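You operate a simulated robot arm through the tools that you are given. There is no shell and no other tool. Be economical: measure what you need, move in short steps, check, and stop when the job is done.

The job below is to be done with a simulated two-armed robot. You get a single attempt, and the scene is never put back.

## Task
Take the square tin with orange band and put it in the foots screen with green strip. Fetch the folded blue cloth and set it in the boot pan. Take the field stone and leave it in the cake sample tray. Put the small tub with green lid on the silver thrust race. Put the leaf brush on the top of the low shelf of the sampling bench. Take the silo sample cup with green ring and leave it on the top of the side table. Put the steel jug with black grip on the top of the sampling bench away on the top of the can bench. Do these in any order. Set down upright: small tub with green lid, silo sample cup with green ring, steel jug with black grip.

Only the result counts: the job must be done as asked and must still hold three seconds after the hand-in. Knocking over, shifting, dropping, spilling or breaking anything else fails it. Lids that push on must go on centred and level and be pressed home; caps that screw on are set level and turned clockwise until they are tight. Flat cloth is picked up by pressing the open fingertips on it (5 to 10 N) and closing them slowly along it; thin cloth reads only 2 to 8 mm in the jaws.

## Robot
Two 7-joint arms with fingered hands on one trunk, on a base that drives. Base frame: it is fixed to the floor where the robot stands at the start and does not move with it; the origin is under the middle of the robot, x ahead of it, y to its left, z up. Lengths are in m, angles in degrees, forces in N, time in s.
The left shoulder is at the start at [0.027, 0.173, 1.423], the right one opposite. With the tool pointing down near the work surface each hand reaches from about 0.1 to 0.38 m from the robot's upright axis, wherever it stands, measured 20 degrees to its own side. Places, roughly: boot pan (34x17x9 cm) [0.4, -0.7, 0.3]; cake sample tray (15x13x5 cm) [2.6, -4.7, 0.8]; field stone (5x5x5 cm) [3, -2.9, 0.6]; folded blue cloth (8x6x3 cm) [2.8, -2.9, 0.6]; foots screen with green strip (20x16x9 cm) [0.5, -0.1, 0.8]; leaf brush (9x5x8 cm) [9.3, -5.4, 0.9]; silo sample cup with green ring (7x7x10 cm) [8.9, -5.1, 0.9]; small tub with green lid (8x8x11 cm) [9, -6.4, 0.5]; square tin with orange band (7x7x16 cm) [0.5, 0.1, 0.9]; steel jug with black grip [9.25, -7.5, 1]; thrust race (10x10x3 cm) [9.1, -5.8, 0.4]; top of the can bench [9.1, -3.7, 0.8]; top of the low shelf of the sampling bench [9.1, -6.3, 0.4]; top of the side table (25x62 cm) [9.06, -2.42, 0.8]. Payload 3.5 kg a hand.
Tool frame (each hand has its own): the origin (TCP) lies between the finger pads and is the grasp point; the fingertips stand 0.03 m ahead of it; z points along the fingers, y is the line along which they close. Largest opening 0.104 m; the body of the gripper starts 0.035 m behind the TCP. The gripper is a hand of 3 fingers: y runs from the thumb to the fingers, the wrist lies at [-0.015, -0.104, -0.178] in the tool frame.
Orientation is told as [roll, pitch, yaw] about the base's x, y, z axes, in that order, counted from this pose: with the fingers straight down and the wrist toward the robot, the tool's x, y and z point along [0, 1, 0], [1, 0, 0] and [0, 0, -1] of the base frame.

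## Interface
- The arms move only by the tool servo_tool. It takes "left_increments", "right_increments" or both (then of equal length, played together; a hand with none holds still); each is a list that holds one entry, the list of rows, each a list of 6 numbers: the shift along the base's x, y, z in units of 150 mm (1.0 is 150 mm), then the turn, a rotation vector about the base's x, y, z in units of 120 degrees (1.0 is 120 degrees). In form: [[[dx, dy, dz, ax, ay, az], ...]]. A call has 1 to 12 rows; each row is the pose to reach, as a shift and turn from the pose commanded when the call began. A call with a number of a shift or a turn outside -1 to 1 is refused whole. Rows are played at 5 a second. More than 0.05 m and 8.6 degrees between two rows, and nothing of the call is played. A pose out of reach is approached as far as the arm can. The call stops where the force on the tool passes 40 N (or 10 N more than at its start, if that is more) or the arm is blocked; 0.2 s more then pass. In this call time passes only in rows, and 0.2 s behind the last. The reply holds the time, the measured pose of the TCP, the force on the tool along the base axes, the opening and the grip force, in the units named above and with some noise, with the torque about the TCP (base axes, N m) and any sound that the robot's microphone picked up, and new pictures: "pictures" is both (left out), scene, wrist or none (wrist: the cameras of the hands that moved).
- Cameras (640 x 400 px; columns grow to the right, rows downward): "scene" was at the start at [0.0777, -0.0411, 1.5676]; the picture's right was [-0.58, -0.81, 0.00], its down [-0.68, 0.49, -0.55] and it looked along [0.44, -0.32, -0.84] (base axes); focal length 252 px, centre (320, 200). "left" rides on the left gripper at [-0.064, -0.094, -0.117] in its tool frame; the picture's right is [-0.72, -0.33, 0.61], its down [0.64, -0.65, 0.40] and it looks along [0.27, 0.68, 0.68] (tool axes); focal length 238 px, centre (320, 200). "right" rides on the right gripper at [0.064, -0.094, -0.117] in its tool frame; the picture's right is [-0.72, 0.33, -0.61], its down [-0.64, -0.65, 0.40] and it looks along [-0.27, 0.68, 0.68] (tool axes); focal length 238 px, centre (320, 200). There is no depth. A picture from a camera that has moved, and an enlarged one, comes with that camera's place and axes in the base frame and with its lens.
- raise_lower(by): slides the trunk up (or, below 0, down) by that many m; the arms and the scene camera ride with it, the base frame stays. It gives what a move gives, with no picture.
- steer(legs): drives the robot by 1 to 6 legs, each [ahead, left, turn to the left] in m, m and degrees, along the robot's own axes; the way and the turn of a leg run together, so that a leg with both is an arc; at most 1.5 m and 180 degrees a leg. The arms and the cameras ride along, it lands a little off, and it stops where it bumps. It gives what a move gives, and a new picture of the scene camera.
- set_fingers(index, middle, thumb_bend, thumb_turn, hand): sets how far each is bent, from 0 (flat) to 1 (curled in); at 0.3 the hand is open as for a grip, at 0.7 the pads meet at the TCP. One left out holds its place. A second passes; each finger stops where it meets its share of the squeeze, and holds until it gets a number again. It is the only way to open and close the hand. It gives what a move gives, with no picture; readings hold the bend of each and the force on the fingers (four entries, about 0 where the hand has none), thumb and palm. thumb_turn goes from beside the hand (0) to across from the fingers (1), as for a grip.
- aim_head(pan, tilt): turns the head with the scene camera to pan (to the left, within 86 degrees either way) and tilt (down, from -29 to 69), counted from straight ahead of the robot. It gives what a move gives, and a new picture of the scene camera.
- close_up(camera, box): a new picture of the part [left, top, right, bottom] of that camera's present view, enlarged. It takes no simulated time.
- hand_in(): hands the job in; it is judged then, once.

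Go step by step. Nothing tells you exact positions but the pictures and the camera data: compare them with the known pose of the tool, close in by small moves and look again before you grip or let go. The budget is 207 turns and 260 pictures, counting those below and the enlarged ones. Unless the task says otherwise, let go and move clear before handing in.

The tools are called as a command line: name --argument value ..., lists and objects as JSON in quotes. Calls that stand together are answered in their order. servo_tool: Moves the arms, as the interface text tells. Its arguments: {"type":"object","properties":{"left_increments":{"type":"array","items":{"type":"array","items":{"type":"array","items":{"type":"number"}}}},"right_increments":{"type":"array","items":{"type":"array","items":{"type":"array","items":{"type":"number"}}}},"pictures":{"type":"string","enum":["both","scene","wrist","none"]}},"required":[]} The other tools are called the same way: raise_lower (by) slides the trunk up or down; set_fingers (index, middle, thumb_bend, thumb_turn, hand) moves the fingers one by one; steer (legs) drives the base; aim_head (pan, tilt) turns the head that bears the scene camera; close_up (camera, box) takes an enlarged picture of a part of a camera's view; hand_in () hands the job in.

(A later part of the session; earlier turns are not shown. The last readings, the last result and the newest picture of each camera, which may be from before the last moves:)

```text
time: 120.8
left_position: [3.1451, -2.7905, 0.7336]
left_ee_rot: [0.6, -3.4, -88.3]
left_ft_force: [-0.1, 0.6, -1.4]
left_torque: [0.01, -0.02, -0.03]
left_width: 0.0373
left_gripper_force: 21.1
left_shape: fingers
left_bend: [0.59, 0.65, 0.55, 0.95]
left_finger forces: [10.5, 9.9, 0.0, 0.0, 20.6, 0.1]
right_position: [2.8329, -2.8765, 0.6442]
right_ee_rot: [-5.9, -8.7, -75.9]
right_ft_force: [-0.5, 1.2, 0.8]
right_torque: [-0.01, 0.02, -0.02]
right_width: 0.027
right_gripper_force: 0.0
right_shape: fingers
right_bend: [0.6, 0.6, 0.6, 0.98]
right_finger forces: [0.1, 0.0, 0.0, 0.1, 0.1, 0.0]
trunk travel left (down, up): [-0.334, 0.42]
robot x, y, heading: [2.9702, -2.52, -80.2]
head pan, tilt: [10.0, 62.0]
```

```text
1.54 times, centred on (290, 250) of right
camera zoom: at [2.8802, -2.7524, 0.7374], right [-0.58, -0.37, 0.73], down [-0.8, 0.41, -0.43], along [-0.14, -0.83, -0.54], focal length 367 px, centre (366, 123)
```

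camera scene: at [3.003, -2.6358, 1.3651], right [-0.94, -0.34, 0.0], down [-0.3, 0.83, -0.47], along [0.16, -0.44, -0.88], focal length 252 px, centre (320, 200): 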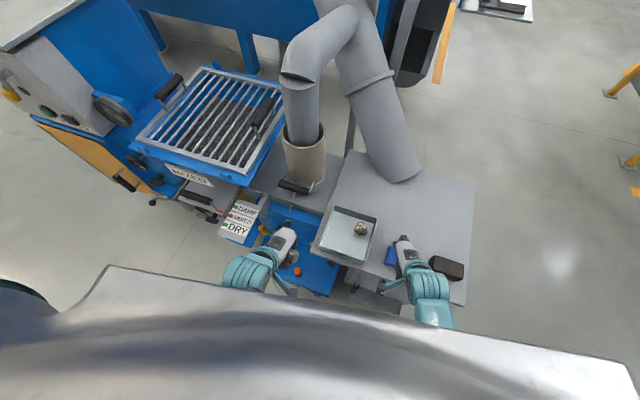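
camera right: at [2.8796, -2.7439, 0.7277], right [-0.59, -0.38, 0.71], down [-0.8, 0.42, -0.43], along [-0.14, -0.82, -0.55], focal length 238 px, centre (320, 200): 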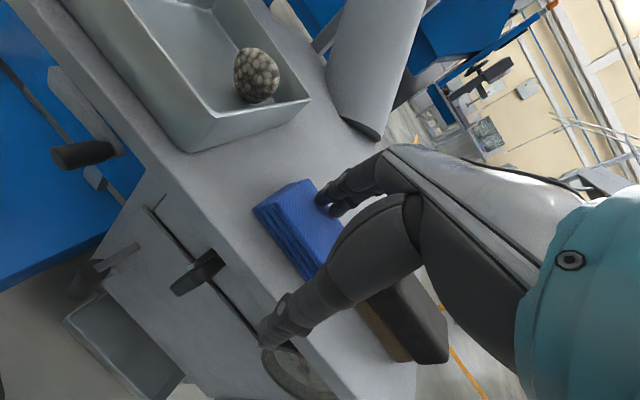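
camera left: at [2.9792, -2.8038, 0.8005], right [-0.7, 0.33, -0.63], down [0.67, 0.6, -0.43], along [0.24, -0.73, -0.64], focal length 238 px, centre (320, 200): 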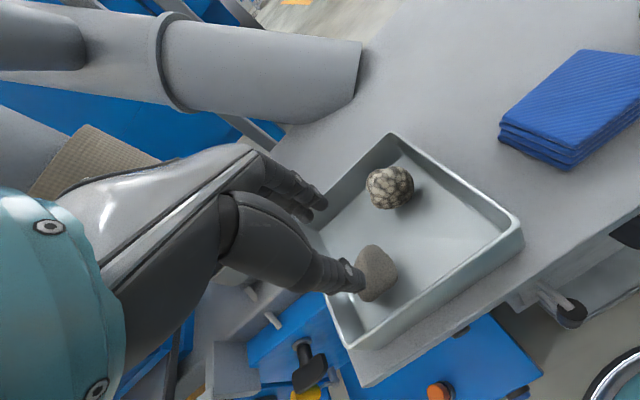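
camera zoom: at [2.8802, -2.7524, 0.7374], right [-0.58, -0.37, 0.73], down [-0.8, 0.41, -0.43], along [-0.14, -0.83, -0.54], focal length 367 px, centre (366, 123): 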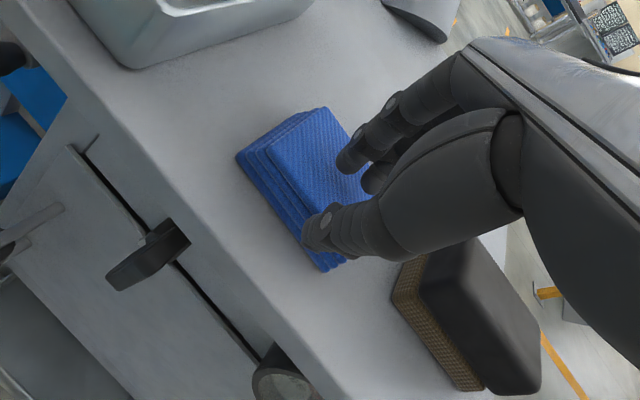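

No contact: the table is lower than I assumed (about 0.585), so the cloth top is about 0.613 and its centre about [2.84, −2.898]. I'll open, lift, re-centre with the base and look.

set_fingers --hand "right" --index 0.28 --middle 0.28 --thumb_bend 0.28

raise_lower --by 0.025

steer --legs '[[0.02, 0.01, 0]]'

raise_lower --by -0.025

close_up --camera "right" --box '[160, 120, 420, 380]'

```text
time: 121.8
left_position: [3.1449, -2.7902, 0.7326]
left_ee_rot: [0.6, -3.4, -88.4]
left_ft_force: [0.5, -0.1, -2.2]
left_torque: [0.02, 0.02, 0.0]
left_width: 0.0374
left_gripper_force: 20.7
left_shape: fingers
left_bend: [0.59, 0.65, 0.55, 0.95]
left_finger forces: [10.6, 10.0, 0.1, 0.0, 20.5, 0.0]
right_position: [2.832, -2.8758, 0.6433]
right_ee_rot: [-5.8, -8.6, -75.8]
right_ft_force: [0.3, -0.2, -0.6]
right_torque: [0.01, -0.04, 0.0]
right_width: 0.1072
right_gripper_force: 0.0
right_shape: fingers
right_bend: [0.28, 0.28, 0.28, 0.98]
right_finger forces: [0.0, 0.0, 0.1, 0.0, 0.0, 0.1]
trunk travel left (down, up): [-0.334, 0.42]
robot x, y, heading: [2.9656, -2.515, -79.8]
head pan, tilt: [10.0, 62.0]
```

```text
time: 122.6
left_position: [3.1444, -2.7902, 0.7578]
left_ee_rot: [0.5, -3.2, -88.4]
left_ft_force: [0.1, -0.1, -0.9]
left_torque: [-0.01, -0.02, 0.02]
left_width: 0.0371
left_gripper_force: 20.7
left_shape: fingers
left_bend: [0.59, 0.65, 0.55, 0.95]
left_finger forces: [10.4, 10.0, 0.0, 0.1, 20.5, 0.0]
right_position: [2.8277, -2.8728, 0.6652]
right_ee_rot: [-6.7, -8.0, -75.3]
right_ft_force: [-0.3, -0.8, -0.1]
right_torque: [0.01, -0.03, 0.0]
right_width: 0.1074
right_gripper_force: 0.0
right_shape: fingers
right_bend: [0.28, 0.28, 0.28, 0.98]
right_finger forces: [0.0, 0.0, 0.1, 0.1, 0.0, 0.1]
trunk travel left (down, up): [-0.359, 0.395]
robot x, y, heading: [2.9673, -2.519, -80.2]
head pan, tilt: [10.0, 62.0]
```

```text
time: 123.4
left_position: [3.1582, -2.8087, 0.7576]
left_ee_rot: [0.6, -3.3, -88.3]
left_ft_force: [0.1, -0.1, -0.9]
left_torque: [0.02, 0.01, 0.01]
left_width: 0.0372
left_gripper_force: 21.1
left_shape: fingers
left_bend: [0.59, 0.65, 0.55, 0.95]
left_finger forces: [10.5, 10.0, 0.0, 0.1, 20.6, 0.1]
right_position: [2.8403, -2.8919, 0.664]
right_ee_rot: [-6.7, -8.2, -75.4]
right_ft_force: [-0.8, 0.1, -0.4]
right_torque: [0.05, 0.0, 0.01]
right_width: 0.1074
right_gripper_force: 0.1
right_shape: fingers
right_bend: [0.28, 0.28, 0.28, 0.98]
right_finger forces: [0.0, 0.0, 0.0, 0.0, 0.1, 0.0]
trunk travel left (down, up): [-0.359, 0.395]
robot x, y, heading: [2.9805, -2.5349, -80.0]
head pan, tilt: [10.0, 62.0]
camera scene: at [3.014, -2.644, 1.4024], right [-0.94, -0.34, 0.0], down [-0.3, 0.83, -0.47], along [0.16, -0.44, -0.88], focal length 252 px, centre (320, 200)
```

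scene: 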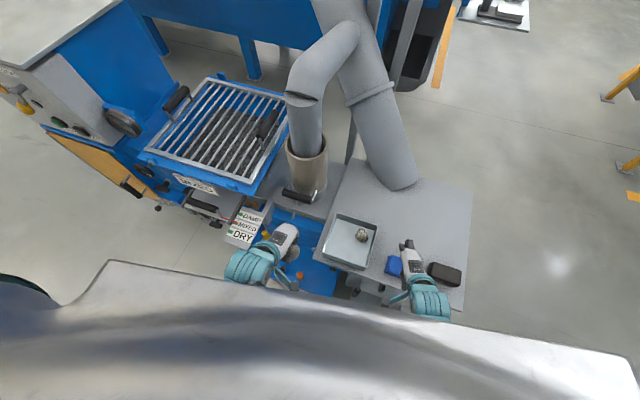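

```text
time: 124.1
left_position: [3.1576, -2.8086, 0.7333]
left_ee_rot: [0.7, -3.4, -88.3]
left_ft_force: [0.2, -0.3, -1.1]
left_torque: [-0.03, -0.03, -0.03]
left_width: 0.0372
left_gripper_force: 21.1
left_shape: fingers
left_bend: [0.59, 0.65, 0.55, 0.95]
left_finger forces: [10.5, 10.0, 0.1, 0.0, 20.6, 0.0]
right_position: [2.8352, -2.8907, 0.6406]
right_ee_rot: [-7.2, -8.1, -75.0]
right_ft_force: [-0.1, 0.5, 0.1]
right_torque: [-0.01, 0.0, -0.01]
right_width: 0.1072
right_gripper_force: 0.1
right_shape: fingers
right_bend: [0.28, 0.28, 0.28, 0.98]
right_finger forces: [0.0, 0.0, 0.1, 0.0, 0.0, 0.0]
trunk travel left (down, up): [-0.334, 0.42]
robot x, y, heading: [2.9823, -2.529, -80.2]
head pan, tilt: [10.0, 62.0]
```

```text
1.54 times, centred on (290, 250) of right
camera zoom: at [2.8835, -2.7667, 0.7331], right [-0.56, -0.38, 0.74], down [-0.82, 0.41, -0.41], along [-0.14, -0.83, -0.54], focal length 367 px, centre (366, 123)
```

zoom: 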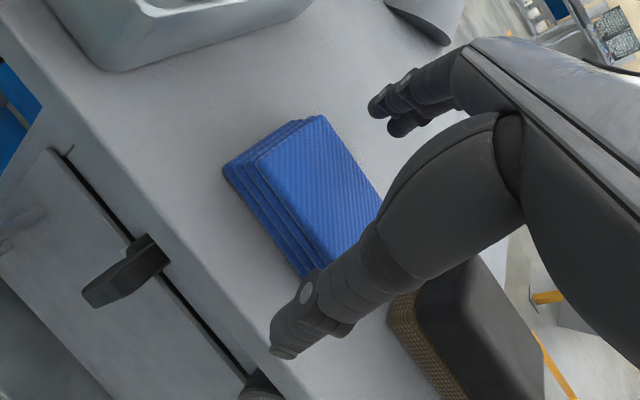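

Now fingers and thumb straddle the cloth; shift 1.3 cm sideways and lower 2 cm.

steer --legs '[[0.002, 0.014, 0]]'

raise_lower --by -0.02

close_up --camera "right" --box '[160, 120, 420, 380]'

```text
time: 124.8
left_position: [3.1732, -2.8083, 0.7323]
left_ee_rot: [0.4, -3.4, -88.3]
left_ft_force: [-0.2, -0.3, -1.2]
left_torque: [0.03, 0.0, 0.02]
left_width: 0.0371
left_gripper_force: 20.4
left_shape: fingers
left_bend: [0.59, 0.65, 0.55, 0.95]
left_finger forces: [10.6, 10.0, 0.1, 0.1, 20.7, 0.0]
right_position: [2.8496, -2.8912, 0.6409]
right_ee_rot: [-7.2, -8.1, -75.1]
right_ft_force: [-0.4, 0.8, 0.1]
right_torque: [0.01, -0.01, -0.03]
right_width: 0.1074
right_gripper_force: 0.1
right_shape: fingers
right_bend: [0.28, 0.28, 0.28, 0.98]
right_finger forces: [0.0, 0.0, 0.0, 0.0, 0.0, 0.1]
trunk travel left (down, up): [-0.334, 0.42]
robot x, y, heading: [2.9947, -2.5338, -80.0]
head pan, tilt: [10.0, 62.0]
camera scene: at [3.0296, -2.6499, 1.3772], right [-0.94, -0.34, 0.0], down [-0.3, 0.83, -0.47], along [0.16, -0.44, -0.88], focal length 252 px, centre (320, 200)
```

scene: 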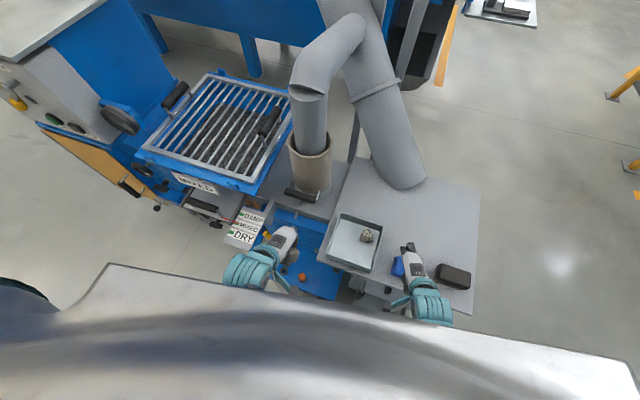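

```text
time: 125.5
left_position: [3.173, -2.8087, 0.7126]
left_ee_rot: [0.5, -3.4, -88.2]
left_ft_force: [-0.5, -0.7, -1.0]
left_torque: [-0.01, 0.01, 0.01]
left_width: 0.0371
left_gripper_force: 20.4
left_shape: fingers
left_bend: [0.59, 0.65, 0.55, 0.95]
left_finger forces: [10.5, 10.0, 0.0, 0.1, 20.6, 0.1]
right_position: [2.8459, -2.8914, 0.6198]
right_ee_rot: [-7.5, -8.2, -75.1]
right_ft_force: [0.4, 0.6, 0.7]
right_torque: [0.0, 0.05, 0.06]
right_width: 0.1072
right_gripper_force: 0.1
right_shape: fingers
right_bend: [0.28, 0.28, 0.28, 0.98]
right_finger forces: [0.0, 0.1, 0.0, 0.0, 0.1, 0.0]
trunk travel left (down, up): [-0.314, 0.44]
robot x, y, heading: [2.9968, -2.5313, -80.2]
head pan, tilt: [10.0, 62.0]
```

```text
1.54 times, centred on (290, 250) of right
camera zoom: at [2.8954, -2.7665, 0.7126], right [-0.55, -0.38, 0.74], down [-0.82, 0.4, -0.41], along [-0.14, -0.83, -0.54], focal length 367 px, centre (366, 123)
```

zoom: 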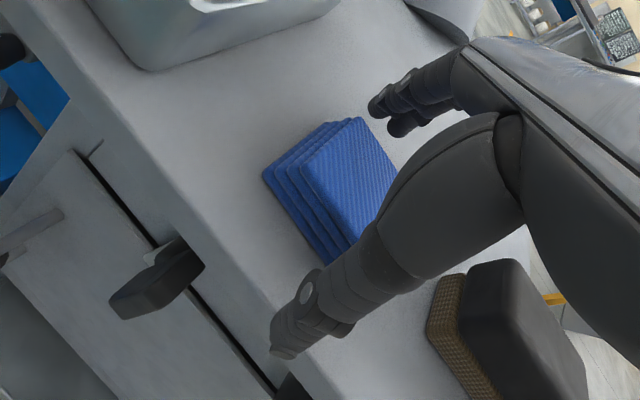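

set_fingers --hand "right" --index 0.45 --middle 0.45 --thumb_bend 0.5

set_fingers --hand "right" --index 0.7 --middle 0.7 --thumb_bend 0.7

close_up --camera "right" --box '[160, 120, 420, 380]'

```text
time: 126.5
left_position: [3.1722, -2.8088, 0.7131]
left_ee_rot: [0.6, -3.4, -88.3]
left_ft_force: [-0.1, 0.2, -1.1]
left_torque: [-0.04, -0.03, -0.01]
left_width: 0.0374
left_gripper_force: 20.4
left_shape: fingers
left_bend: [0.59, 0.65, 0.55, 0.95]
left_finger forces: [10.5, 10.0, 0.0, 0.0, 20.6, 0.0]
right_position: [2.8468, -2.8916, 0.6207]
right_ee_rot: [-7.6, -8.0, -74.9]
right_ft_force: [-0.4, 1.8, 0.9]
right_torque: [0.04, 0.01, -0.01]
right_width: 0.0628
right_gripper_force: 1.2
right_shape: fingers
right_bend: [0.44, 0.45, 0.48, 0.98]
right_finger forces: [1.1, 0.1, 0.0, 0.0, 1.5, 0.0]
trunk travel left (down, up): [-0.314, 0.44]
robot x, y, heading: [2.9973, -2.5346, -80.0]
head pan, tilt: [10.0, 62.0]
```

```text
time: 127.5
left_position: [3.1723, -2.8082, 0.7132]
left_ee_rot: [0.7, -3.4, -88.3]
left_ft_force: [0.1, 0.1, -0.6]
left_torque: [0.0, 0.01, 0.01]
left_width: 0.0374
left_gripper_force: 20.6
left_shape: fingers
left_bend: [0.59, 0.65, 0.55, 0.95]
left_finger forces: [10.5, 9.9, 0.0, 0.0, 20.6, 0.1]
right_position: [2.8469, -2.8935, 0.6221]
right_ee_rot: [-7.5, -8.2, -75.1]
right_ft_force: [0.9, -2.3, 6.0]
right_torque: [0.13, 0.07, 0.01]
right_width: 0.0573
right_gripper_force: 19.8
right_shape: fingers
right_bend: [0.52, 0.58, 0.49, 0.96]
right_finger forces: [11.8, 9.8, 0.0, 0.0, 18.5, 0.1]
trunk travel left (down, up): [-0.314, 0.44]
robot x, y, heading: [2.9982, -2.5329, -80.4]
head pan, tilt: [10.0, 62.0]
```

```text
1.54 times, centred on (290, 250) of right
camera zoom: at [2.8959, -2.7673, 0.7129], right [-0.55, -0.38, 0.74], down [-0.82, 0.4, -0.41], along [-0.14, -0.83, -0.53], focal length 367 px, centre (366, 123)
```

zoom: 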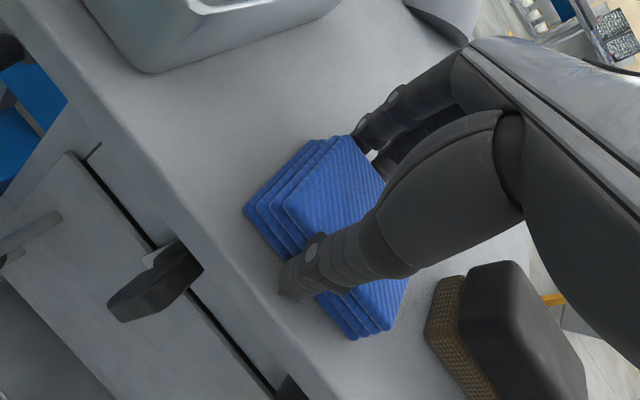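

The cloth is gripped (width 57 mm, all three fingers loaded). Lift by trunk.

raise_lower --by 0.12

close_up --camera "right" --box '[100, 80, 500, 400]'

```text
time: 129.0
left_position: [3.1722, -2.8086, 0.832]
left_ee_rot: [0.6, -3.4, -88.3]
left_ft_force: [1.0, -0.1, -1.2]
left_torque: [0.0, 0.03, -0.01]
left_width: 0.0374
left_gripper_force: 20.2
left_shape: fingers
left_bend: [0.59, 0.65, 0.55, 0.95]
left_finger forces: [10.5, 10.0, 0.0, 0.0, 20.5, 0.0]
right_position: [2.8479, -2.8926, 0.7398]
right_ee_rot: [-7.5, -8.0, -74.9]
right_ft_force: [0.7, 0.3, -0.6]
right_torque: [0.0, -0.01, -0.01]
right_width: 0.0569
right_gripper_force: 19.6
right_shape: fingers
right_bend: [0.52, 0.59, 0.48, 0.96]
right_finger forces: [10.5, 8.8, 0.0, 0.0, 19.2, 0.1]
trunk travel left (down, up): [-0.434, 0.32]
robot x, y, heading: [2.9966, -2.5319, -80.1]
head pan, tilt: [10.0, 62.0]
```

```text
1.25 times, centred on (300, 240) of right
camera zoom: at [2.8958, -2.7665, 0.8322], right [-0.55, -0.38, 0.74], down [-0.82, 0.4, -0.41], along [-0.14, -0.83, -0.54], focal length 298 px, centre (345, 150)
```

zoom: 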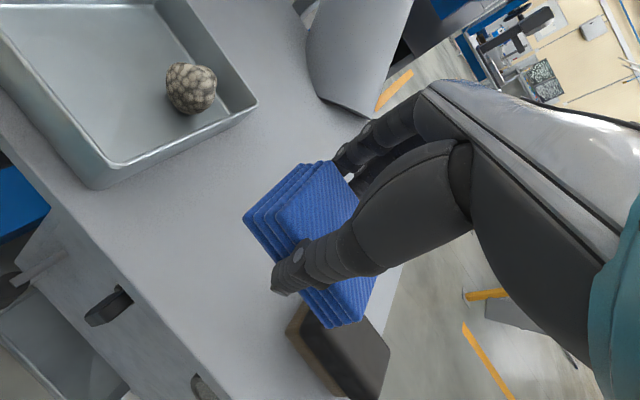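

Both items are held. Next I'll back out, go round the box's near end and look for the cake sample tray on the blue machine's front.

raise_lower --by 0.15

steer --legs '[[-0.45, 0, 0], [0, -0.8, 0], [0, 0, -10], [1.0, 0, 0]]'

aim_head --pan 25 --tilt 25

```text
time: 130.8
left_position: [3.1716, -2.8071, 0.9824]
left_ee_rot: [0.6, -3.3, -88.3]
left_ft_force: [-0.1, 0.5, -1.1]
left_torque: [0.02, -0.01, -0.01]
left_width: 0.0374
left_gripper_force: 20.5
left_shape: fingers
left_bend: [0.59, 0.65, 0.55, 0.95]
left_finger forces: [10.5, 9.9, 0.0, 0.1, 20.7, 0.1]
right_position: [2.846, -2.8923, 0.8904]
right_ee_rot: [-7.4, -8.1, -75.2]
right_ft_force: [0.5, -0.1, -0.9]
right_torque: [0.01, 0.0, 0.02]
right_width: 0.0569
right_gripper_force: 19.2
right_shape: fingers
right_bend: [0.52, 0.59, 0.48, 0.96]
right_finger forces: [10.5, 8.9, 0.0, 0.0, 19.3, 0.0]
trunk travel left (down, up): [-0.584, 0.17]
robot x, y, heading: [2.9987, -2.5342, -80.0]
head pan, tilt: [10.0, 62.0]
```

```text
time: 142.9
left_position: [2.2506, -3.5287, 0.9826]
left_ee_rot: [0.5, -3.3, -98.4]
left_ft_force: [0.0, -0.2, -1.5]
left_torque: [0.0, -0.01, 0.02]
left_width: 0.037
left_gripper_force: 20.7
left_shape: fingers
left_bend: [0.59, 0.65, 0.55, 0.95]
left_finger forces: [10.4, 10.1, 0.0, 0.0, 20.7, 0.0]
right_position: [1.9166, -3.5529, 0.8908]
right_ee_rot: [-7.4, -8.0, -85.1]
right_ft_force: [0.2, 0.0, -1.4]
right_torque: [0.0, -0.02, 0.02]
right_width: 0.0569
right_gripper_force: 19.0
right_shape: fingers
right_bend: [0.52, 0.59, 0.48, 0.96]
right_finger forces: [10.5, 8.9, 0.0, 0.0, 19.3, 0.0]
trunk travel left (down, up): [-0.584, 0.17]
robot x, y, heading: [2.1241, -3.228, -90.4]
head pan, tilt: [10.0, 62.0]
camera scene: at [2.1381, -3.3037, 1.6287], right [-0.99, -0.17, 0.0], down [-0.15, 0.87, -0.47], along [0.08, -0.46, -0.88], focal length 252 px, centre (320, 200)
```

scene: 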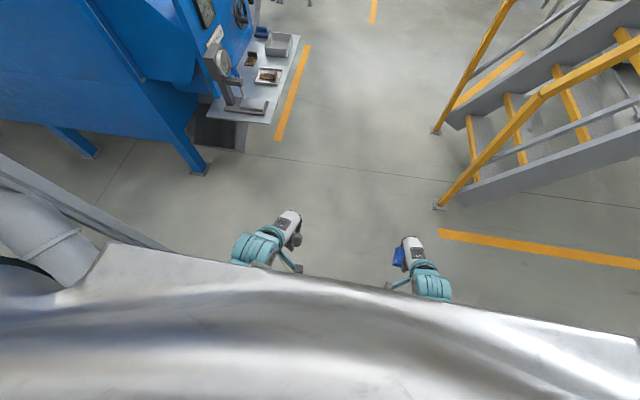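

```text
time: 143.9
left_position: [2.2507, -3.5281, 0.9829]
left_ee_rot: [0.5, -3.3, -98.5]
left_ft_force: [-0.1, -0.1, -1.1]
left_torque: [-0.03, -0.04, -0.01]
left_width: 0.0371
left_gripper_force: 21.1
left_shape: fingers
left_bend: [0.59, 0.65, 0.55, 0.95]
left_finger forces: [10.5, 10.2, 0.0, 0.0, 20.7, 0.0]
right_position: [1.9152, -3.553, 0.8907]
right_ee_rot: [-7.5, -8.1, -85.2]
right_ft_force: [0.5, -0.1, -1.3]
right_torque: [0.01, -0.02, 0.03]
right_width: 0.0569
right_gripper_force: 19.5
right_shape: fingers
right_bend: [0.52, 0.59, 0.48, 0.96]
right_finger forces: [10.4, 8.8, 0.1, 0.0, 19.3, 0.0]
trunk travel left (down, up): [-0.584, 0.17]
robot x, y, heading: [2.1223, -3.2292, -90.4]
head pan, tilt: [25.0, 25.0]
camera scene: at [2.1657, -3.3239, 1.681], right [-0.91, -0.42, 0.0], down [-0.18, 0.38, -0.91], along [0.38, -0.82, -0.42], focal length 252 px, centre (320, 200)
```

scene: 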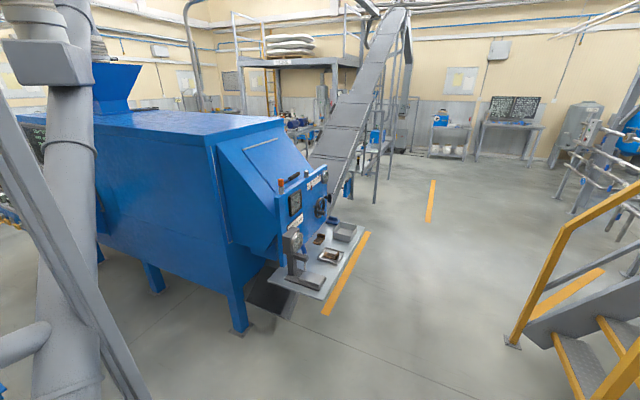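

close_up --camera "scene" --box '[260, 170, 390, 310]'

```text
2.86 times, centred on (325, 240) of scene
camera zoom: at [2.1657, -3.3239, 1.681], right [-0.91, -0.42, 0.0], down [-0.18, 0.38, -0.91], along [0.38, -0.82, -0.42], focal length 721 px, centre (306, 86)
```

zoom: 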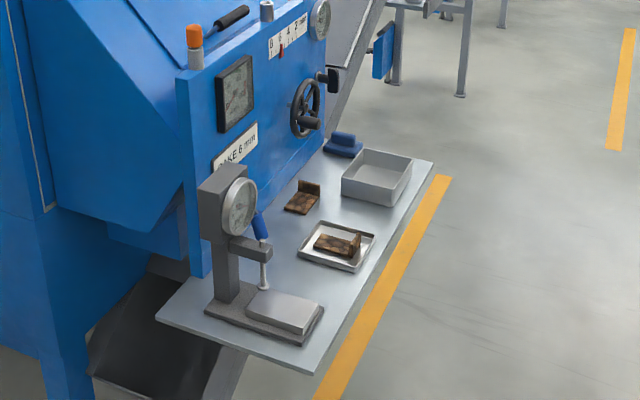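

The deep empty bin at about [2.60, −4.66] is the cake sample tray. I'll drive down the aisle and turn to face it.

steer --legs '[[1.3, -0.12, 0], [0.28, 0, 0], [0, 0, 90]]'

aim_head --pan 15 --tilt 50

```text
time: 155.7
left_position: [2.3081, -4.6765, 0.9822]
left_ee_rot: [0.6, -3.4, -9.4]
left_ft_force: [0.2, -0.1, -0.6]
left_torque: [0.0, -0.03, -0.03]
left_width: 0.0369
left_gripper_force: 20.6
left_shape: fingers
left_bend: [0.59, 0.65, 0.55, 0.95]
left_finger forces: [10.4, 10.0, 0.0, 0.0, 20.7, 0.0]
right_position: [2.327, -5.0117, 0.8913]
right_ee_rot: [-7.3, -8.0, 3.8]
right_ft_force: [-0.4, -0.9, -0.8]
right_torque: [-0.01, 0.01, 0.01]
right_width: 0.0564
right_gripper_force: 18.6
right_shape: fingers
right_bend: [0.53, 0.59, 0.48, 0.96]
right_finger forces: [10.2, 8.8, 0.0, 0.0, 18.9, 0.0]
trunk travel left (down, up): [-0.584, 0.17]
robot x, y, heading: [1.9999, -4.7975, -1.3]
head pan, tilt: [25.0, 25.0]
camera scene: at [2.1029, -4.7613, 1.6811], right [0.4, -0.92, 0.0], down [-0.39, -0.17, -0.91], along [0.83, 0.36, -0.42], focal length 252 px, centre (320, 200)
```

scene: 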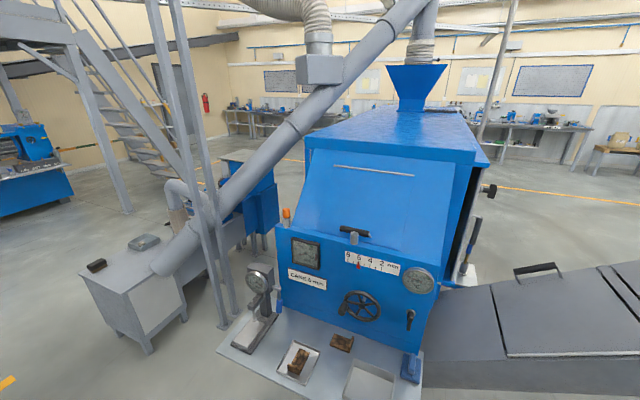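

```text
time: 156.6
left_position: [2.3064, -4.6773, 0.9826]
left_ee_rot: [0.6, -3.5, -9.4]
left_ft_force: [0.4, 0.5, -1.3]
left_torque: [0.0, 0.0, 0.0]
left_width: 0.0372
left_gripper_force: 20.9
left_shape: fingers
left_bend: [0.59, 0.65, 0.55, 0.95]
left_finger forces: [10.4, 10.0, 0.1, 0.1, 20.6, 0.0]
right_position: [2.3254, -5.0124, 0.8903]
right_ee_rot: [-7.5, -8.1, 3.9]
right_ft_force: [-1.1, 0.1, -1.7]
right_torque: [0.01, 0.0, 0.05]
right_width: 0.0564
right_gripper_force: 19.5
right_shape: fingers
right_bend: [0.53, 0.59, 0.48, 0.96]
right_finger forces: [10.2, 8.7, 0.0, 0.0, 19.0, 0.0]
trunk travel left (down, up): [-0.584, 0.17]
robot x, y, heading: [2.0022, -4.7976, -1.3]
head pan, tilt: [15.0, 50.0]
camera scene: at [2.0934, -4.7801, 1.6437], right [0.24, -0.97, 0.0], down [-0.74, -0.18, -0.64], along [0.62, 0.15, -0.77], focal length 252 px, centre (320, 200)
```

scene: 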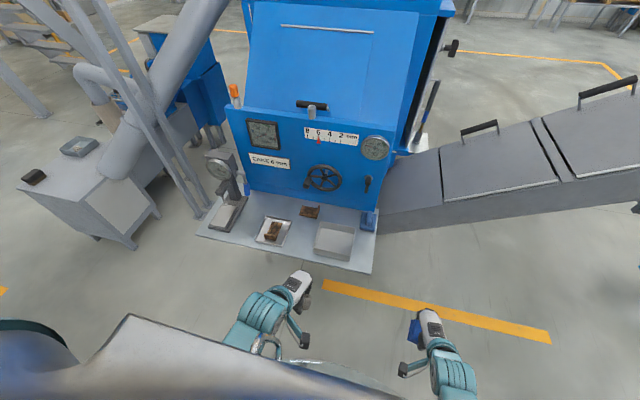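

The bin is about 29 cm ahead of the left hand. Drive forward so the stone is above it.

steer --legs '[[0.27, -0.03, 0]]'

close_up --camera "left" --box '[0, 0, 640, 400]'

```text
time: 158.5
left_position: [2.5741, -4.7117, 0.982]
left_ee_rot: [0.6, -3.3, -9.3]
left_ft_force: [0.6, -1.1, -1.3]
left_torque: [0.01, 0.01, 0.02]
left_width: 0.037
left_gripper_force: 20.2
left_shape: fingers
left_bend: [0.59, 0.65, 0.55, 0.95]
left_finger forces: [10.4, 10.1, 0.0, 0.1, 20.6, 0.1]
right_position: [2.5942, -5.0479, 0.8912]
right_ee_rot: [-7.4, -8.0, 3.9]
right_ft_force: [0.2, 0.2, -1.0]
right_torque: [0.05, 0.01, 0.02]
right_width: 0.0566
right_gripper_force: 19.1
right_shape: fingers
right_bend: [0.53, 0.59, 0.48, 0.96]
right_finger forces: [10.2, 8.7, 0.1, 0.0, 19.0, 0.0]
trunk travel left (down, up): [-0.584, 0.17]
robot x, y, heading: [2.2689, -4.8357, -1.2]
head pan, tilt: [15.0, 50.0]
camera scene: at [2.3603, -4.8158, 1.6436], right [0.24, -0.97, 0.0], down [-0.74, -0.18, -0.64], along [0.62, 0.15, -0.77], focal length 252 px, centre (320, 200)
```

scene: 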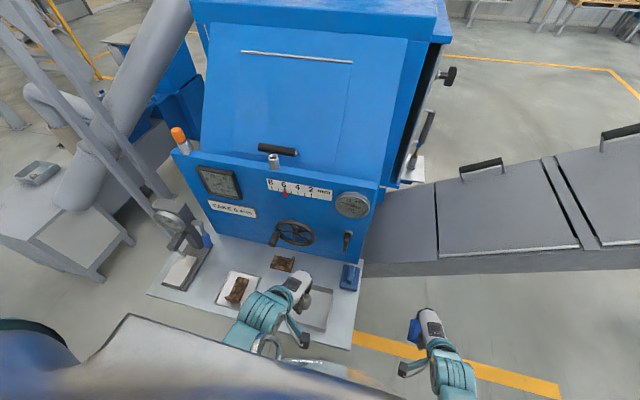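

```text
1.00 times, centred on (320, 200) of left (not enlarged: the box is as wide or as high as the picture)
camera zoom: at [2.4643, -4.7603, 1.0925], right [-0.4, -0.66, -0.64], down [-0.52, 0.74, -0.44], along [0.76, 0.16, -0.63], focal length 238 px, centre (320, 200)
```

zoom: 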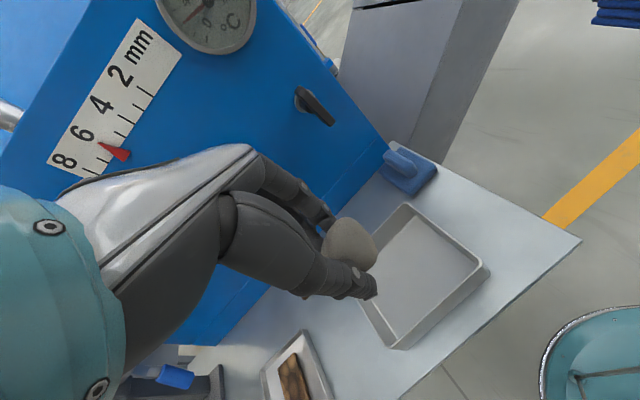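

Bin centre ≈ [2.593, −4.722]; shift slightly and lower the stone with the trunk.

steer --legs '[[0.02, -0.01, 0]]'

raise_lower --by -0.14

close_up --camera "left" --box '[200, 100, 600, 380]'

```text
time: 159.3
left_position: [2.5915, -4.722, 0.9822]
left_ee_rot: [0.5, -3.4, -9.2]
left_ft_force: [0.5, 0.4, -1.4]
left_torque: [0.01, -0.02, 0.0]
left_width: 0.0372
left_gripper_force: 20.6
left_shape: fingers
left_bend: [0.59, 0.65, 0.55, 0.95]
left_finger forces: [10.4, 10.1, 0.1, 0.0, 20.7, 0.0]
right_position: [2.6119, -5.0583, 0.8898]
right_ee_rot: [-7.5, -8.1, 4.2]
right_ft_force: [0.7, -1.1, -0.7]
right_torque: [0.01, 0.01, -0.03]
right_width: 0.0565
right_gripper_force: 19.2
right_shape: fingers
right_bend: [0.53, 0.59, 0.48, 0.96]
right_finger forces: [10.2, 8.9, 0.0, 0.0, 19.0, 0.0]
trunk travel left (down, up): [-0.584, 0.17]
robot x, y, heading: [2.289, -4.8412, -1.0]
head pan, tilt: [15.0, 50.0]
camera scene: at [2.3777, -4.8253, 1.6437], right [0.24, -0.97, 0.0], down [-0.74, -0.18, -0.64], along [0.62, 0.15, -0.77], focal length 252 px, centre (320, 200)
```

scene: 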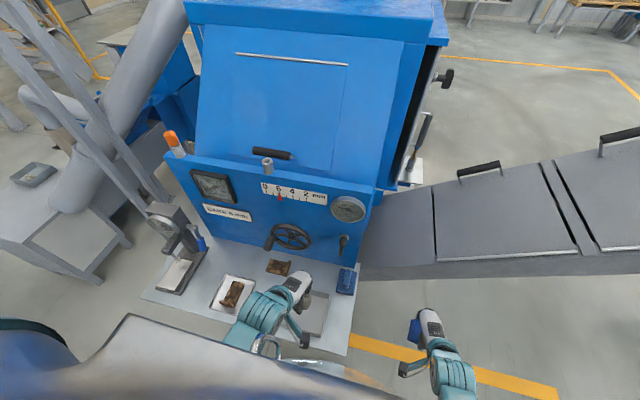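

```text
time: 161.0
left_position: [2.5916, -4.7217, 0.8429]
left_ee_rot: [0.7, -3.3, -9.2]
left_ft_force: [0.2, 0.2, -1.0]
left_torque: [0.01, -0.03, -0.01]
left_width: 0.0374
left_gripper_force: 20.8
left_shape: fingers
left_bend: [0.59, 0.65, 0.55, 0.95]
left_finger forces: [10.3, 10.0, 0.1, 0.0, 20.5, 0.0]
right_position: [2.6123, -5.0579, 0.751]
right_ee_rot: [-7.4, -8.0, 4.1]
right_ft_force: [0.4, 0.1, -1.0]
right_torque: [0.06, 0.0, -0.04]
right_width: 0.0566
right_gripper_force: 19.4
right_shape: fingers
right_bend: [0.53, 0.59, 0.48, 0.96]
right_finger forces: [10.3, 8.9, 0.1, 0.1, 19.0, 0.1]
trunk travel left (down, up): [-0.444, 0.31]
robot x, y, heading: [2.2907, -4.8423, -0.8]
head pan, tilt: [15.0, 50.0]
```

```text
1.43 times, centred on (400, 240) of left
camera zoom: at [2.4829, -4.7703, 0.9526], right [-0.4, -0.66, -0.64], down [-0.52, 0.74, -0.43], along [0.76, 0.16, -0.63], focal length 340 px, centre (206, 143)
```

zoom: 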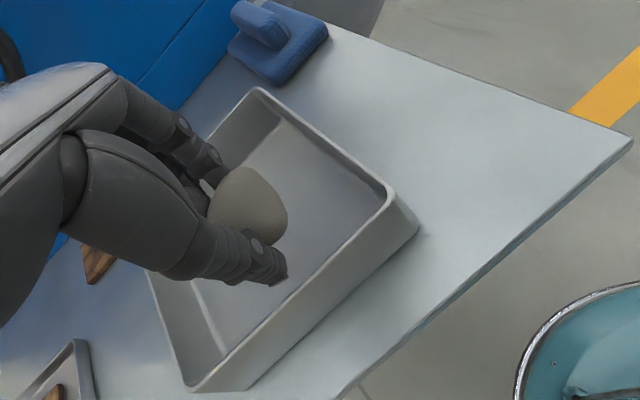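

Stone is within the bin; lower another centimetre and release gently.

raise_lower --by -0.012

set_fingers --hand "left" --index 0.47 --middle 0.5 --thumb_bend 0.48

raise_lower --by 0.16

close_up --camera "left" --box '[200, 100, 600, 380]'

```text
time: 161.6
left_position: [2.5929, -4.7222, 0.8309]
left_ee_rot: [0.6, -3.3, -9.2]
left_ft_force: [-0.3, 0.4, -1.4]
left_torque: [0.0, 0.0, 0.01]
left_width: 0.037
left_gripper_force: 20.4
left_shape: fingers
left_bend: [0.59, 0.65, 0.55, 0.95]
left_finger forces: [10.4, 10.2, 0.0, 0.0, 20.7, 0.1]
right_position: [2.6116, -5.0593, 0.7381]
right_ee_rot: [-7.5, -8.0, 4.1]
right_ft_force: [-0.4, 0.0, -0.9]
right_torque: [-0.02, 0.02, 0.01]
right_width: 0.0566
right_gripper_force: 19.3
right_shape: fingers
right_bend: [0.53, 0.59, 0.48, 0.96]
right_finger forces: [10.2, 8.8, 0.1, 0.1, 19.0, 0.1]
trunk travel left (down, up): [-0.432, 0.322]
robot x, y, heading: [2.2903, -4.8445, -1.3]
head pan, tilt: [15.0, 50.0]
```

```text
time: 162.6
left_position: [2.5913, -4.7219, 0.8306]
left_ee_rot: [0.6, -3.3, -9.2]
left_ft_force: [-0.3, 0.1, -0.5]
left_torque: [0.04, -0.02, -0.03]
left_width: 0.0585
left_gripper_force: 0.1
left_shape: fingers
left_bend: [0.47, 0.5, 0.48, 0.97]
left_finger forces: [0.0, 0.0, 0.0, 0.1, 0.0, 0.1]
right_position: [2.6123, -5.0574, 0.7381]
right_ee_rot: [-7.5, -7.9, 4.1]
right_ft_force: [-0.3, -0.2, -0.8]
right_torque: [0.04, 0.02, 0.03]
right_width: 0.0564
right_gripper_force: 19.1
right_shape: fingers
right_bend: [0.53, 0.59, 0.48, 0.96]
right_finger forces: [10.2, 8.9, 0.1, 0.1, 19.1, 0.1]
trunk travel left (down, up): [-0.432, 0.322]
robot x, y, heading: [2.2837, -4.8389, -1.0]
head pan, tilt: [15.0, 50.0]
```

```text
time: 164.4
left_position: [2.5924, -4.7218, 0.9895]
left_ee_rot: [0.6, -3.3, -9.3]
left_ft_force: [-0.1, 0.1, -0.5]
left_torque: [0.0, 0.04, 0.01]
left_width: 0.0583
left_gripper_force: 0.1
left_shape: fingers
left_bend: [0.47, 0.5, 0.48, 0.97]
left_finger forces: [0.0, 0.0, 0.1, 0.0, 0.1, 0.0]
right_position: [2.6124, -5.057, 0.8975]
right_ee_rot: [-7.4, -8.0, 4.1]
right_ft_force: [-0.3, -0.2, -0.1]
right_torque: [0.03, -0.03, 0.0]
right_width: 0.0566
right_gripper_force: 18.7
right_shape: fingers
right_bend: [0.53, 0.59, 0.48, 0.96]
right_finger forces: [10.2, 8.8, 0.0, 0.0, 19.0, 0.0]
trunk travel left (down, up): [-0.592, 0.162]
robot x, y, heading: [2.2867, -4.8406, -1.2]
head pan, tilt: [15.0, 50.0]
```

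```text
1.43 times, centred on (400, 240) of left
camera zoom: at [2.4831, -4.7704, 1.1003], right [-0.4, -0.66, -0.64], down [-0.52, 0.74, -0.43], along [0.76, 0.16, -0.64], focal length 340 px, centre (206, 143)
```

zoom: 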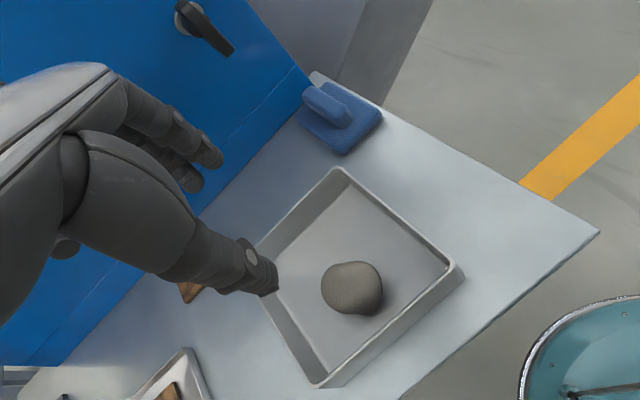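

The stone lies in the cake tray. Now back to the boot pan with the cloth in the right hand.

steer --legs '[[-0.3, 0, 0], [0, 0, 91], [1.45, 0, 0], [0.15, 0.3, 0], [0, 1.4, 0], [0, 0.75, 0]]'

steer --legs '[[1.4, 0, 0], [1.0, 0, 0], [0, 0, -70]]'

aim_head --pan -10 --tilt 45

```text
time: 189.4
left_position: [-0.6375, -2.9712, 0.9894]
left_ee_rot: [0.6, -3.2, 83.3]
left_ft_force: [-0.4, 0.3, -0.5]
left_torque: [-0.05, 0.01, -0.01]
left_width: 0.0583
left_gripper_force: 0.0
left_shape: fingers
left_bend: [0.47, 0.5, 0.48, 0.97]
left_finger forces: [0.0, 0.0, 0.1, 0.0, 0.1, 0.0]
right_position: [-0.3028, -2.9371, 0.8976]
right_ee_rot: [-7.4, -7.9, 96.5]
right_ft_force: [0.0, -0.2, 0.0]
right_torque: [-0.01, -0.01, -0.01]
right_width: 0.0562
right_gripper_force: 18.4
right_shape: fingers
right_bend: [0.53, 0.59, 0.48, 0.96]
right_finger forces: [10.0, 8.7, 0.0, 0.1, 18.8, 0.0]
trunk travel left (down, up): [-0.592, 0.162]
robot x, y, heading: [-0.505, -3.2671, 91.4]
head pan, tilt: [15.0, 50.0]
camera scene: at [-0.5225, -3.183, 1.6516], right [0.96, 0.28, 0.0], down [0.22, -0.74, -0.64], along [-0.18, 0.62, -0.77], focal length 252 px, centre (320, 200)
```

scene: 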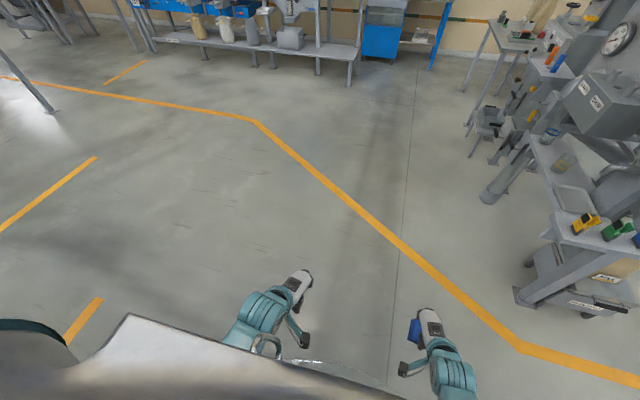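

```text
time: 204.2
left_position: [-0.2709, -0.6381, 0.9904]
left_ee_rot: [0.6, -3.2, 12.5]
left_ft_force: [0.2, -0.3, -0.1]
left_torque: [0.04, 0.01, -0.01]
left_width: 0.0584
left_gripper_force: 0.0
left_shape: fingers
left_bend: [0.47, 0.5, 0.48, 0.97]
left_finger forces: [0.1, 0.0, 0.0, 0.0, 0.0, 0.0]
right_position: [-0.1267, -0.9414, 0.8975]
right_ee_rot: [-7.5, -7.9, 25.7]
right_ft_force: [-0.2, -0.2, -0.8]
right_torque: [0.03, 0.03, 0.0]
right_width: 0.0563
right_gripper_force: 18.2
right_shape: fingers
right_bend: [0.53, 0.59, 0.48, 0.96]
right_finger forces: [9.7, 8.6, 0.1, 0.0, 18.3, 0.1]
trunk travel left (down, up): [-0.592, 0.162]
robot x, y, heading: [-0.5087, -0.8616, 20.6]
head pan, tilt: [15.0, 50.0]
camera scene: at [-0.4305, -0.814, 1.6516], right [0.58, -0.81, 0.0], down [-0.62, -0.45, -0.64], along [0.52, 0.37, -0.77], focal length 252 px, centre (320, 200)
```

scene: 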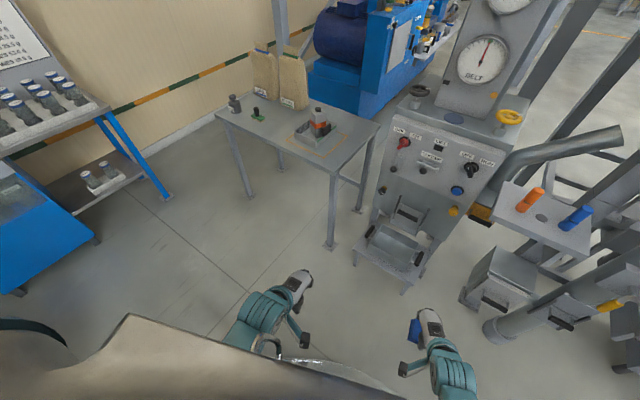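

```text
time: 205.1
left_position: [-0.2705, -0.6385, 0.9906]
left_ee_rot: [0.6, -3.2, 12.5]
left_ft_force: [-0.9, 0.1, 0.2]
left_torque: [-0.01, 0.01, 0.01]
left_width: 0.0584
left_gripper_force: 0.1
left_shape: fingers
left_bend: [0.47, 0.5, 0.48, 0.97]
left_finger forces: [0.1, 0.0, 0.0, 0.0, 0.0, 0.1]
right_position: [-0.1273, -0.9421, 0.898]
right_ee_rot: [-7.5, -8.1, 25.8]
right_ft_force: [-0.7, -0.4, 0.7]
right_torque: [0.02, 0.0, 0.01]
right_width: 0.0561
right_gripper_force: 18.8
right_shape: fingers
right_bend: [0.53, 0.59, 0.48, 0.96]
right_finger forces: [9.9, 8.6, 0.0, 0.1, 18.3, 0.0]
trunk travel left (down, up): [-0.592, 0.162]
robot x, y, heading: [-0.5084, -0.8641, 20.5]
head pan, tilt: [-10.0, 45.0]
camera scene: at [-0.4131, -0.8437, 1.6585], right [0.19, -0.98, 0.0], down [-0.69, -0.13, -0.71], along [0.69, 0.13, -0.71], focal length 252 px, centre (320, 200)
```

scene: 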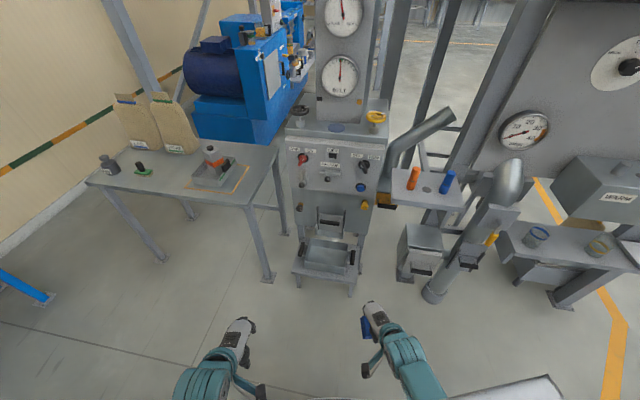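

close_up --camera "scene" --box '[250, 190, 400, 310]'

```text
3.33 times, centred on (325, 250) of scene
camera zoom: at [-0.4131, -0.8437, 1.6585], right [0.19, -0.98, 0.0], down [-0.69, -0.13, -0.71], along [0.69, 0.13, -0.71], focal length 841 px, centre (303, 33)
```

zoom: 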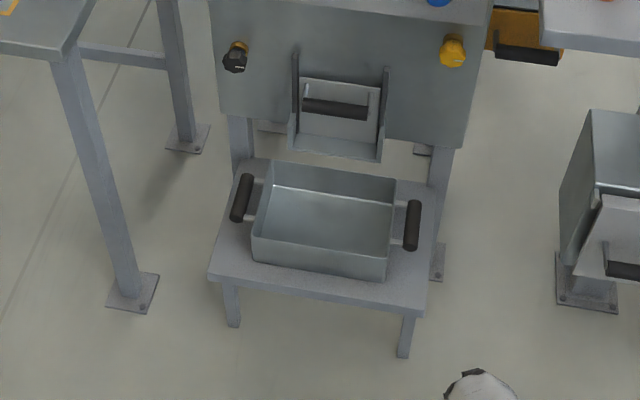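

The pan sits on a low stool: inner region x 0.36–0.51, centre y ≈ −0.73, rim ≈ 0.345, with a gate just behind. I'll tuck the left hand back, lower the trunk here, and then drive in.

servo_tool --left_increments '[[[-0.25, -0.08, 0.2, 0, 0, 0], [-0.5, -0.16, 0.4, 0, 0, 0], [-0.7, -0.24, 0.6, 0, 0, 0], [-0.7, -0.24, 0.8, 0, 0, 0]]]' --pictures "none"

raise_lower --by -0.44

steer --legs '[[0.4, 0.02, 0]]'

```text
time: 206.3
left_position: [-0.4042, -0.6417, 1.0652]
left_ee_rot: [6.0, 3.3, 14.2]
left_ft_force: [0.3, 0.4, -0.3]
left_torque: [0.0, -0.01, 0.0]
left_width: 0.0583
left_gripper_force: 0.0
left_shape: fingers
left_bend: [0.47, 0.5, 0.48, 0.98]
left_finger forces: [0.1, 0.0, 0.0, 0.0, 0.0, 0.1]
right_position: [-0.128, -0.9422, 0.8974]
right_ee_rot: [-7.5, -7.9, 25.8]
right_ft_force: [0.9, 0.2, -0.2]
right_torque: [0.01, 0.0, 0.01]
right_width: 0.056
right_gripper_force: 18.1
right_shape: fingers
right_bend: [0.53, 0.59, 0.48, 0.96]
right_finger forces: [9.8, 8.6, 0.0, 0.1, 18.4, 0.0]
trunk travel left (down, up): [-0.592, 0.162]
robot x, y, heading: [-0.51, -0.8657, 20.6]
head pan, tilt: [-10.0, 45.0]
stopped in row 4 (left hand): the arm was blocked; the commanded pose is now the measured one
```

```text
refused: -0.44 is not a number from -0.4 to 0.4
```

```text
time: 208.8
left_position: [-0.0357, -0.4798, 1.0645]
left_ee_rot: [6.0, 3.1, 14.3]
left_ft_force: [0.1, -0.5, 0.4]
left_torque: [-0.01, 0.0, 0.02]
left_width: 0.0584
left_gripper_force: 0.0
left_shape: fingers
left_bend: [0.47, 0.5, 0.48, 0.98]
left_finger forces: [0.0, 0.0, 0.1, 0.0, 0.1, 0.0]
right_position: [0.2423, -0.7791, 0.8995]
right_ee_rot: [-7.4, -8.0, 25.8]
right_ft_force: [-0.5, -0.6, -0.4]
right_torque: [0.0, 0.02, 0.03]
right_width: 0.0561
right_gripper_force: 18.7
right_shape: fingers
right_bend: [0.53, 0.59, 0.48, 0.96]
right_finger forces: [9.8, 8.6, 0.0, 0.0, 18.4, 0.0]
trunk travel left (down, up): [-0.592, 0.162]
robot x, y, heading: [-0.1356, -0.7024, 20.9]
head pan, tilt: [-10.0, 45.0]
camera scene: at [-0.0433, -0.6818, 1.6585], right [0.19, -0.98, 0.0], down [-0.69, -0.13, -0.71], along [0.69, 0.13, -0.71], focal length 252 px, centre (320, 200)
```

scene: 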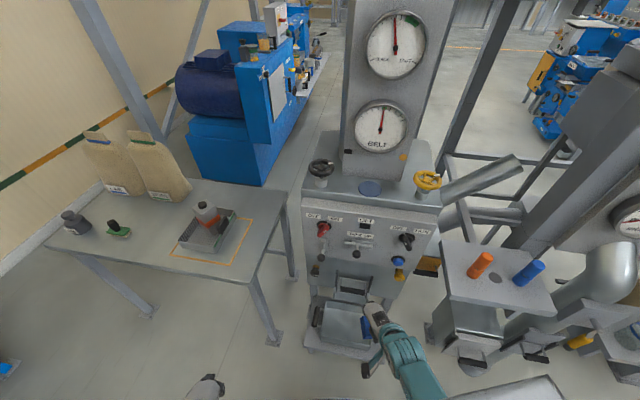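

raise_lower --by -0.4

aim_head --pan -20 --tilt 60

```text
time: 212.6
left_position: [-0.0374, -0.4657, 0.6625]
left_ee_rot: [7.7, 2.8, 14.7]
left_ft_force: [-0.1, 0.3, 0.1]
left_torque: [0.0, -0.04, 0.01]
left_width: 0.0585
left_gripper_force: 0.0
left_shape: fingers
left_bend: [0.47, 0.5, 0.48, 0.98]
left_finger forces: [0.0, 0.0, 0.1, 0.0, 0.0, 0.1]
right_position: [0.2433, -0.7812, 0.4982]
right_ee_rot: [-7.8, -7.9, 26.1]
right_ft_force: [-0.3, -0.6, -0.3]
right_torque: [0.01, 0.0, 0.0]
right_width: 0.0563
right_gripper_force: 18.4
right_shape: fingers
right_bend: [0.53, 0.59, 0.48, 0.96]
right_finger forces: [9.7, 8.4, 0.0, 0.0, 18.4, 0.1]
trunk travel left (down, up): [-0.192, 0.562]
robot x, y, heading: [-0.1402, -0.7013, 20.8]
head pan, tilt: [-10.0, 45.0]
```

```text
time: 213.4
left_position: [-0.0387, -0.4662, 0.662]
left_ee_rot: [7.8, 3.1, 14.6]
left_ft_force: [-0.1, 0.5, 0.5]
left_torque: [-0.02, 0.01, 0.02]
left_width: 0.0582
left_gripper_force: 0.2
left_shape: fingers
left_bend: [0.47, 0.5, 0.48, 0.98]
left_finger forces: [0.0, 0.1, 0.0, 0.0, 0.1, 0.0]
right_position: [0.2427, -0.7808, 0.4975]
right_ee_rot: [-7.8, -7.9, 26.0]
right_ft_force: [-0.3, 0.1, 0.3]
right_torque: [0.02, 0.0, 0.01]
right_width: 0.0559
right_gripper_force: 18.5
right_shape: fingers
right_bend: [0.53, 0.59, 0.48, 0.96]
right_finger forces: [9.7, 8.6, 0.0, 0.0, 18.4, 0.0]
trunk travel left (down, up): [-0.192, 0.562]
robot x, y, heading: [-0.1356, -0.7029, 20.8]
head pan, tilt: [-20.0, 60.0]
camera scene: at [0.04, -0.6595, 1.2341], right [0.01, -1.0, 0.0], down [-0.87, -0.01, -0.5], along [0.5, 0.01, -0.87], focal length 252 px, centre (320, 200)
```

scene: 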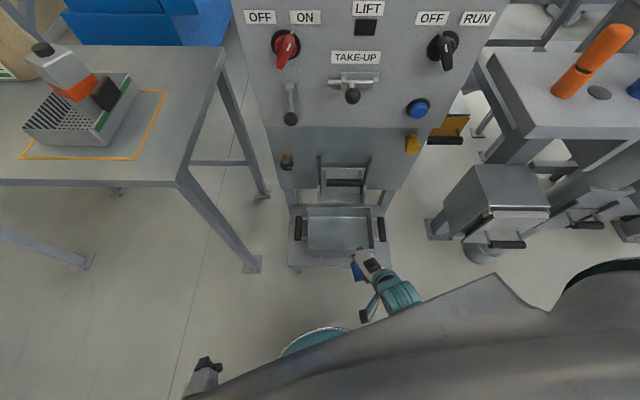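

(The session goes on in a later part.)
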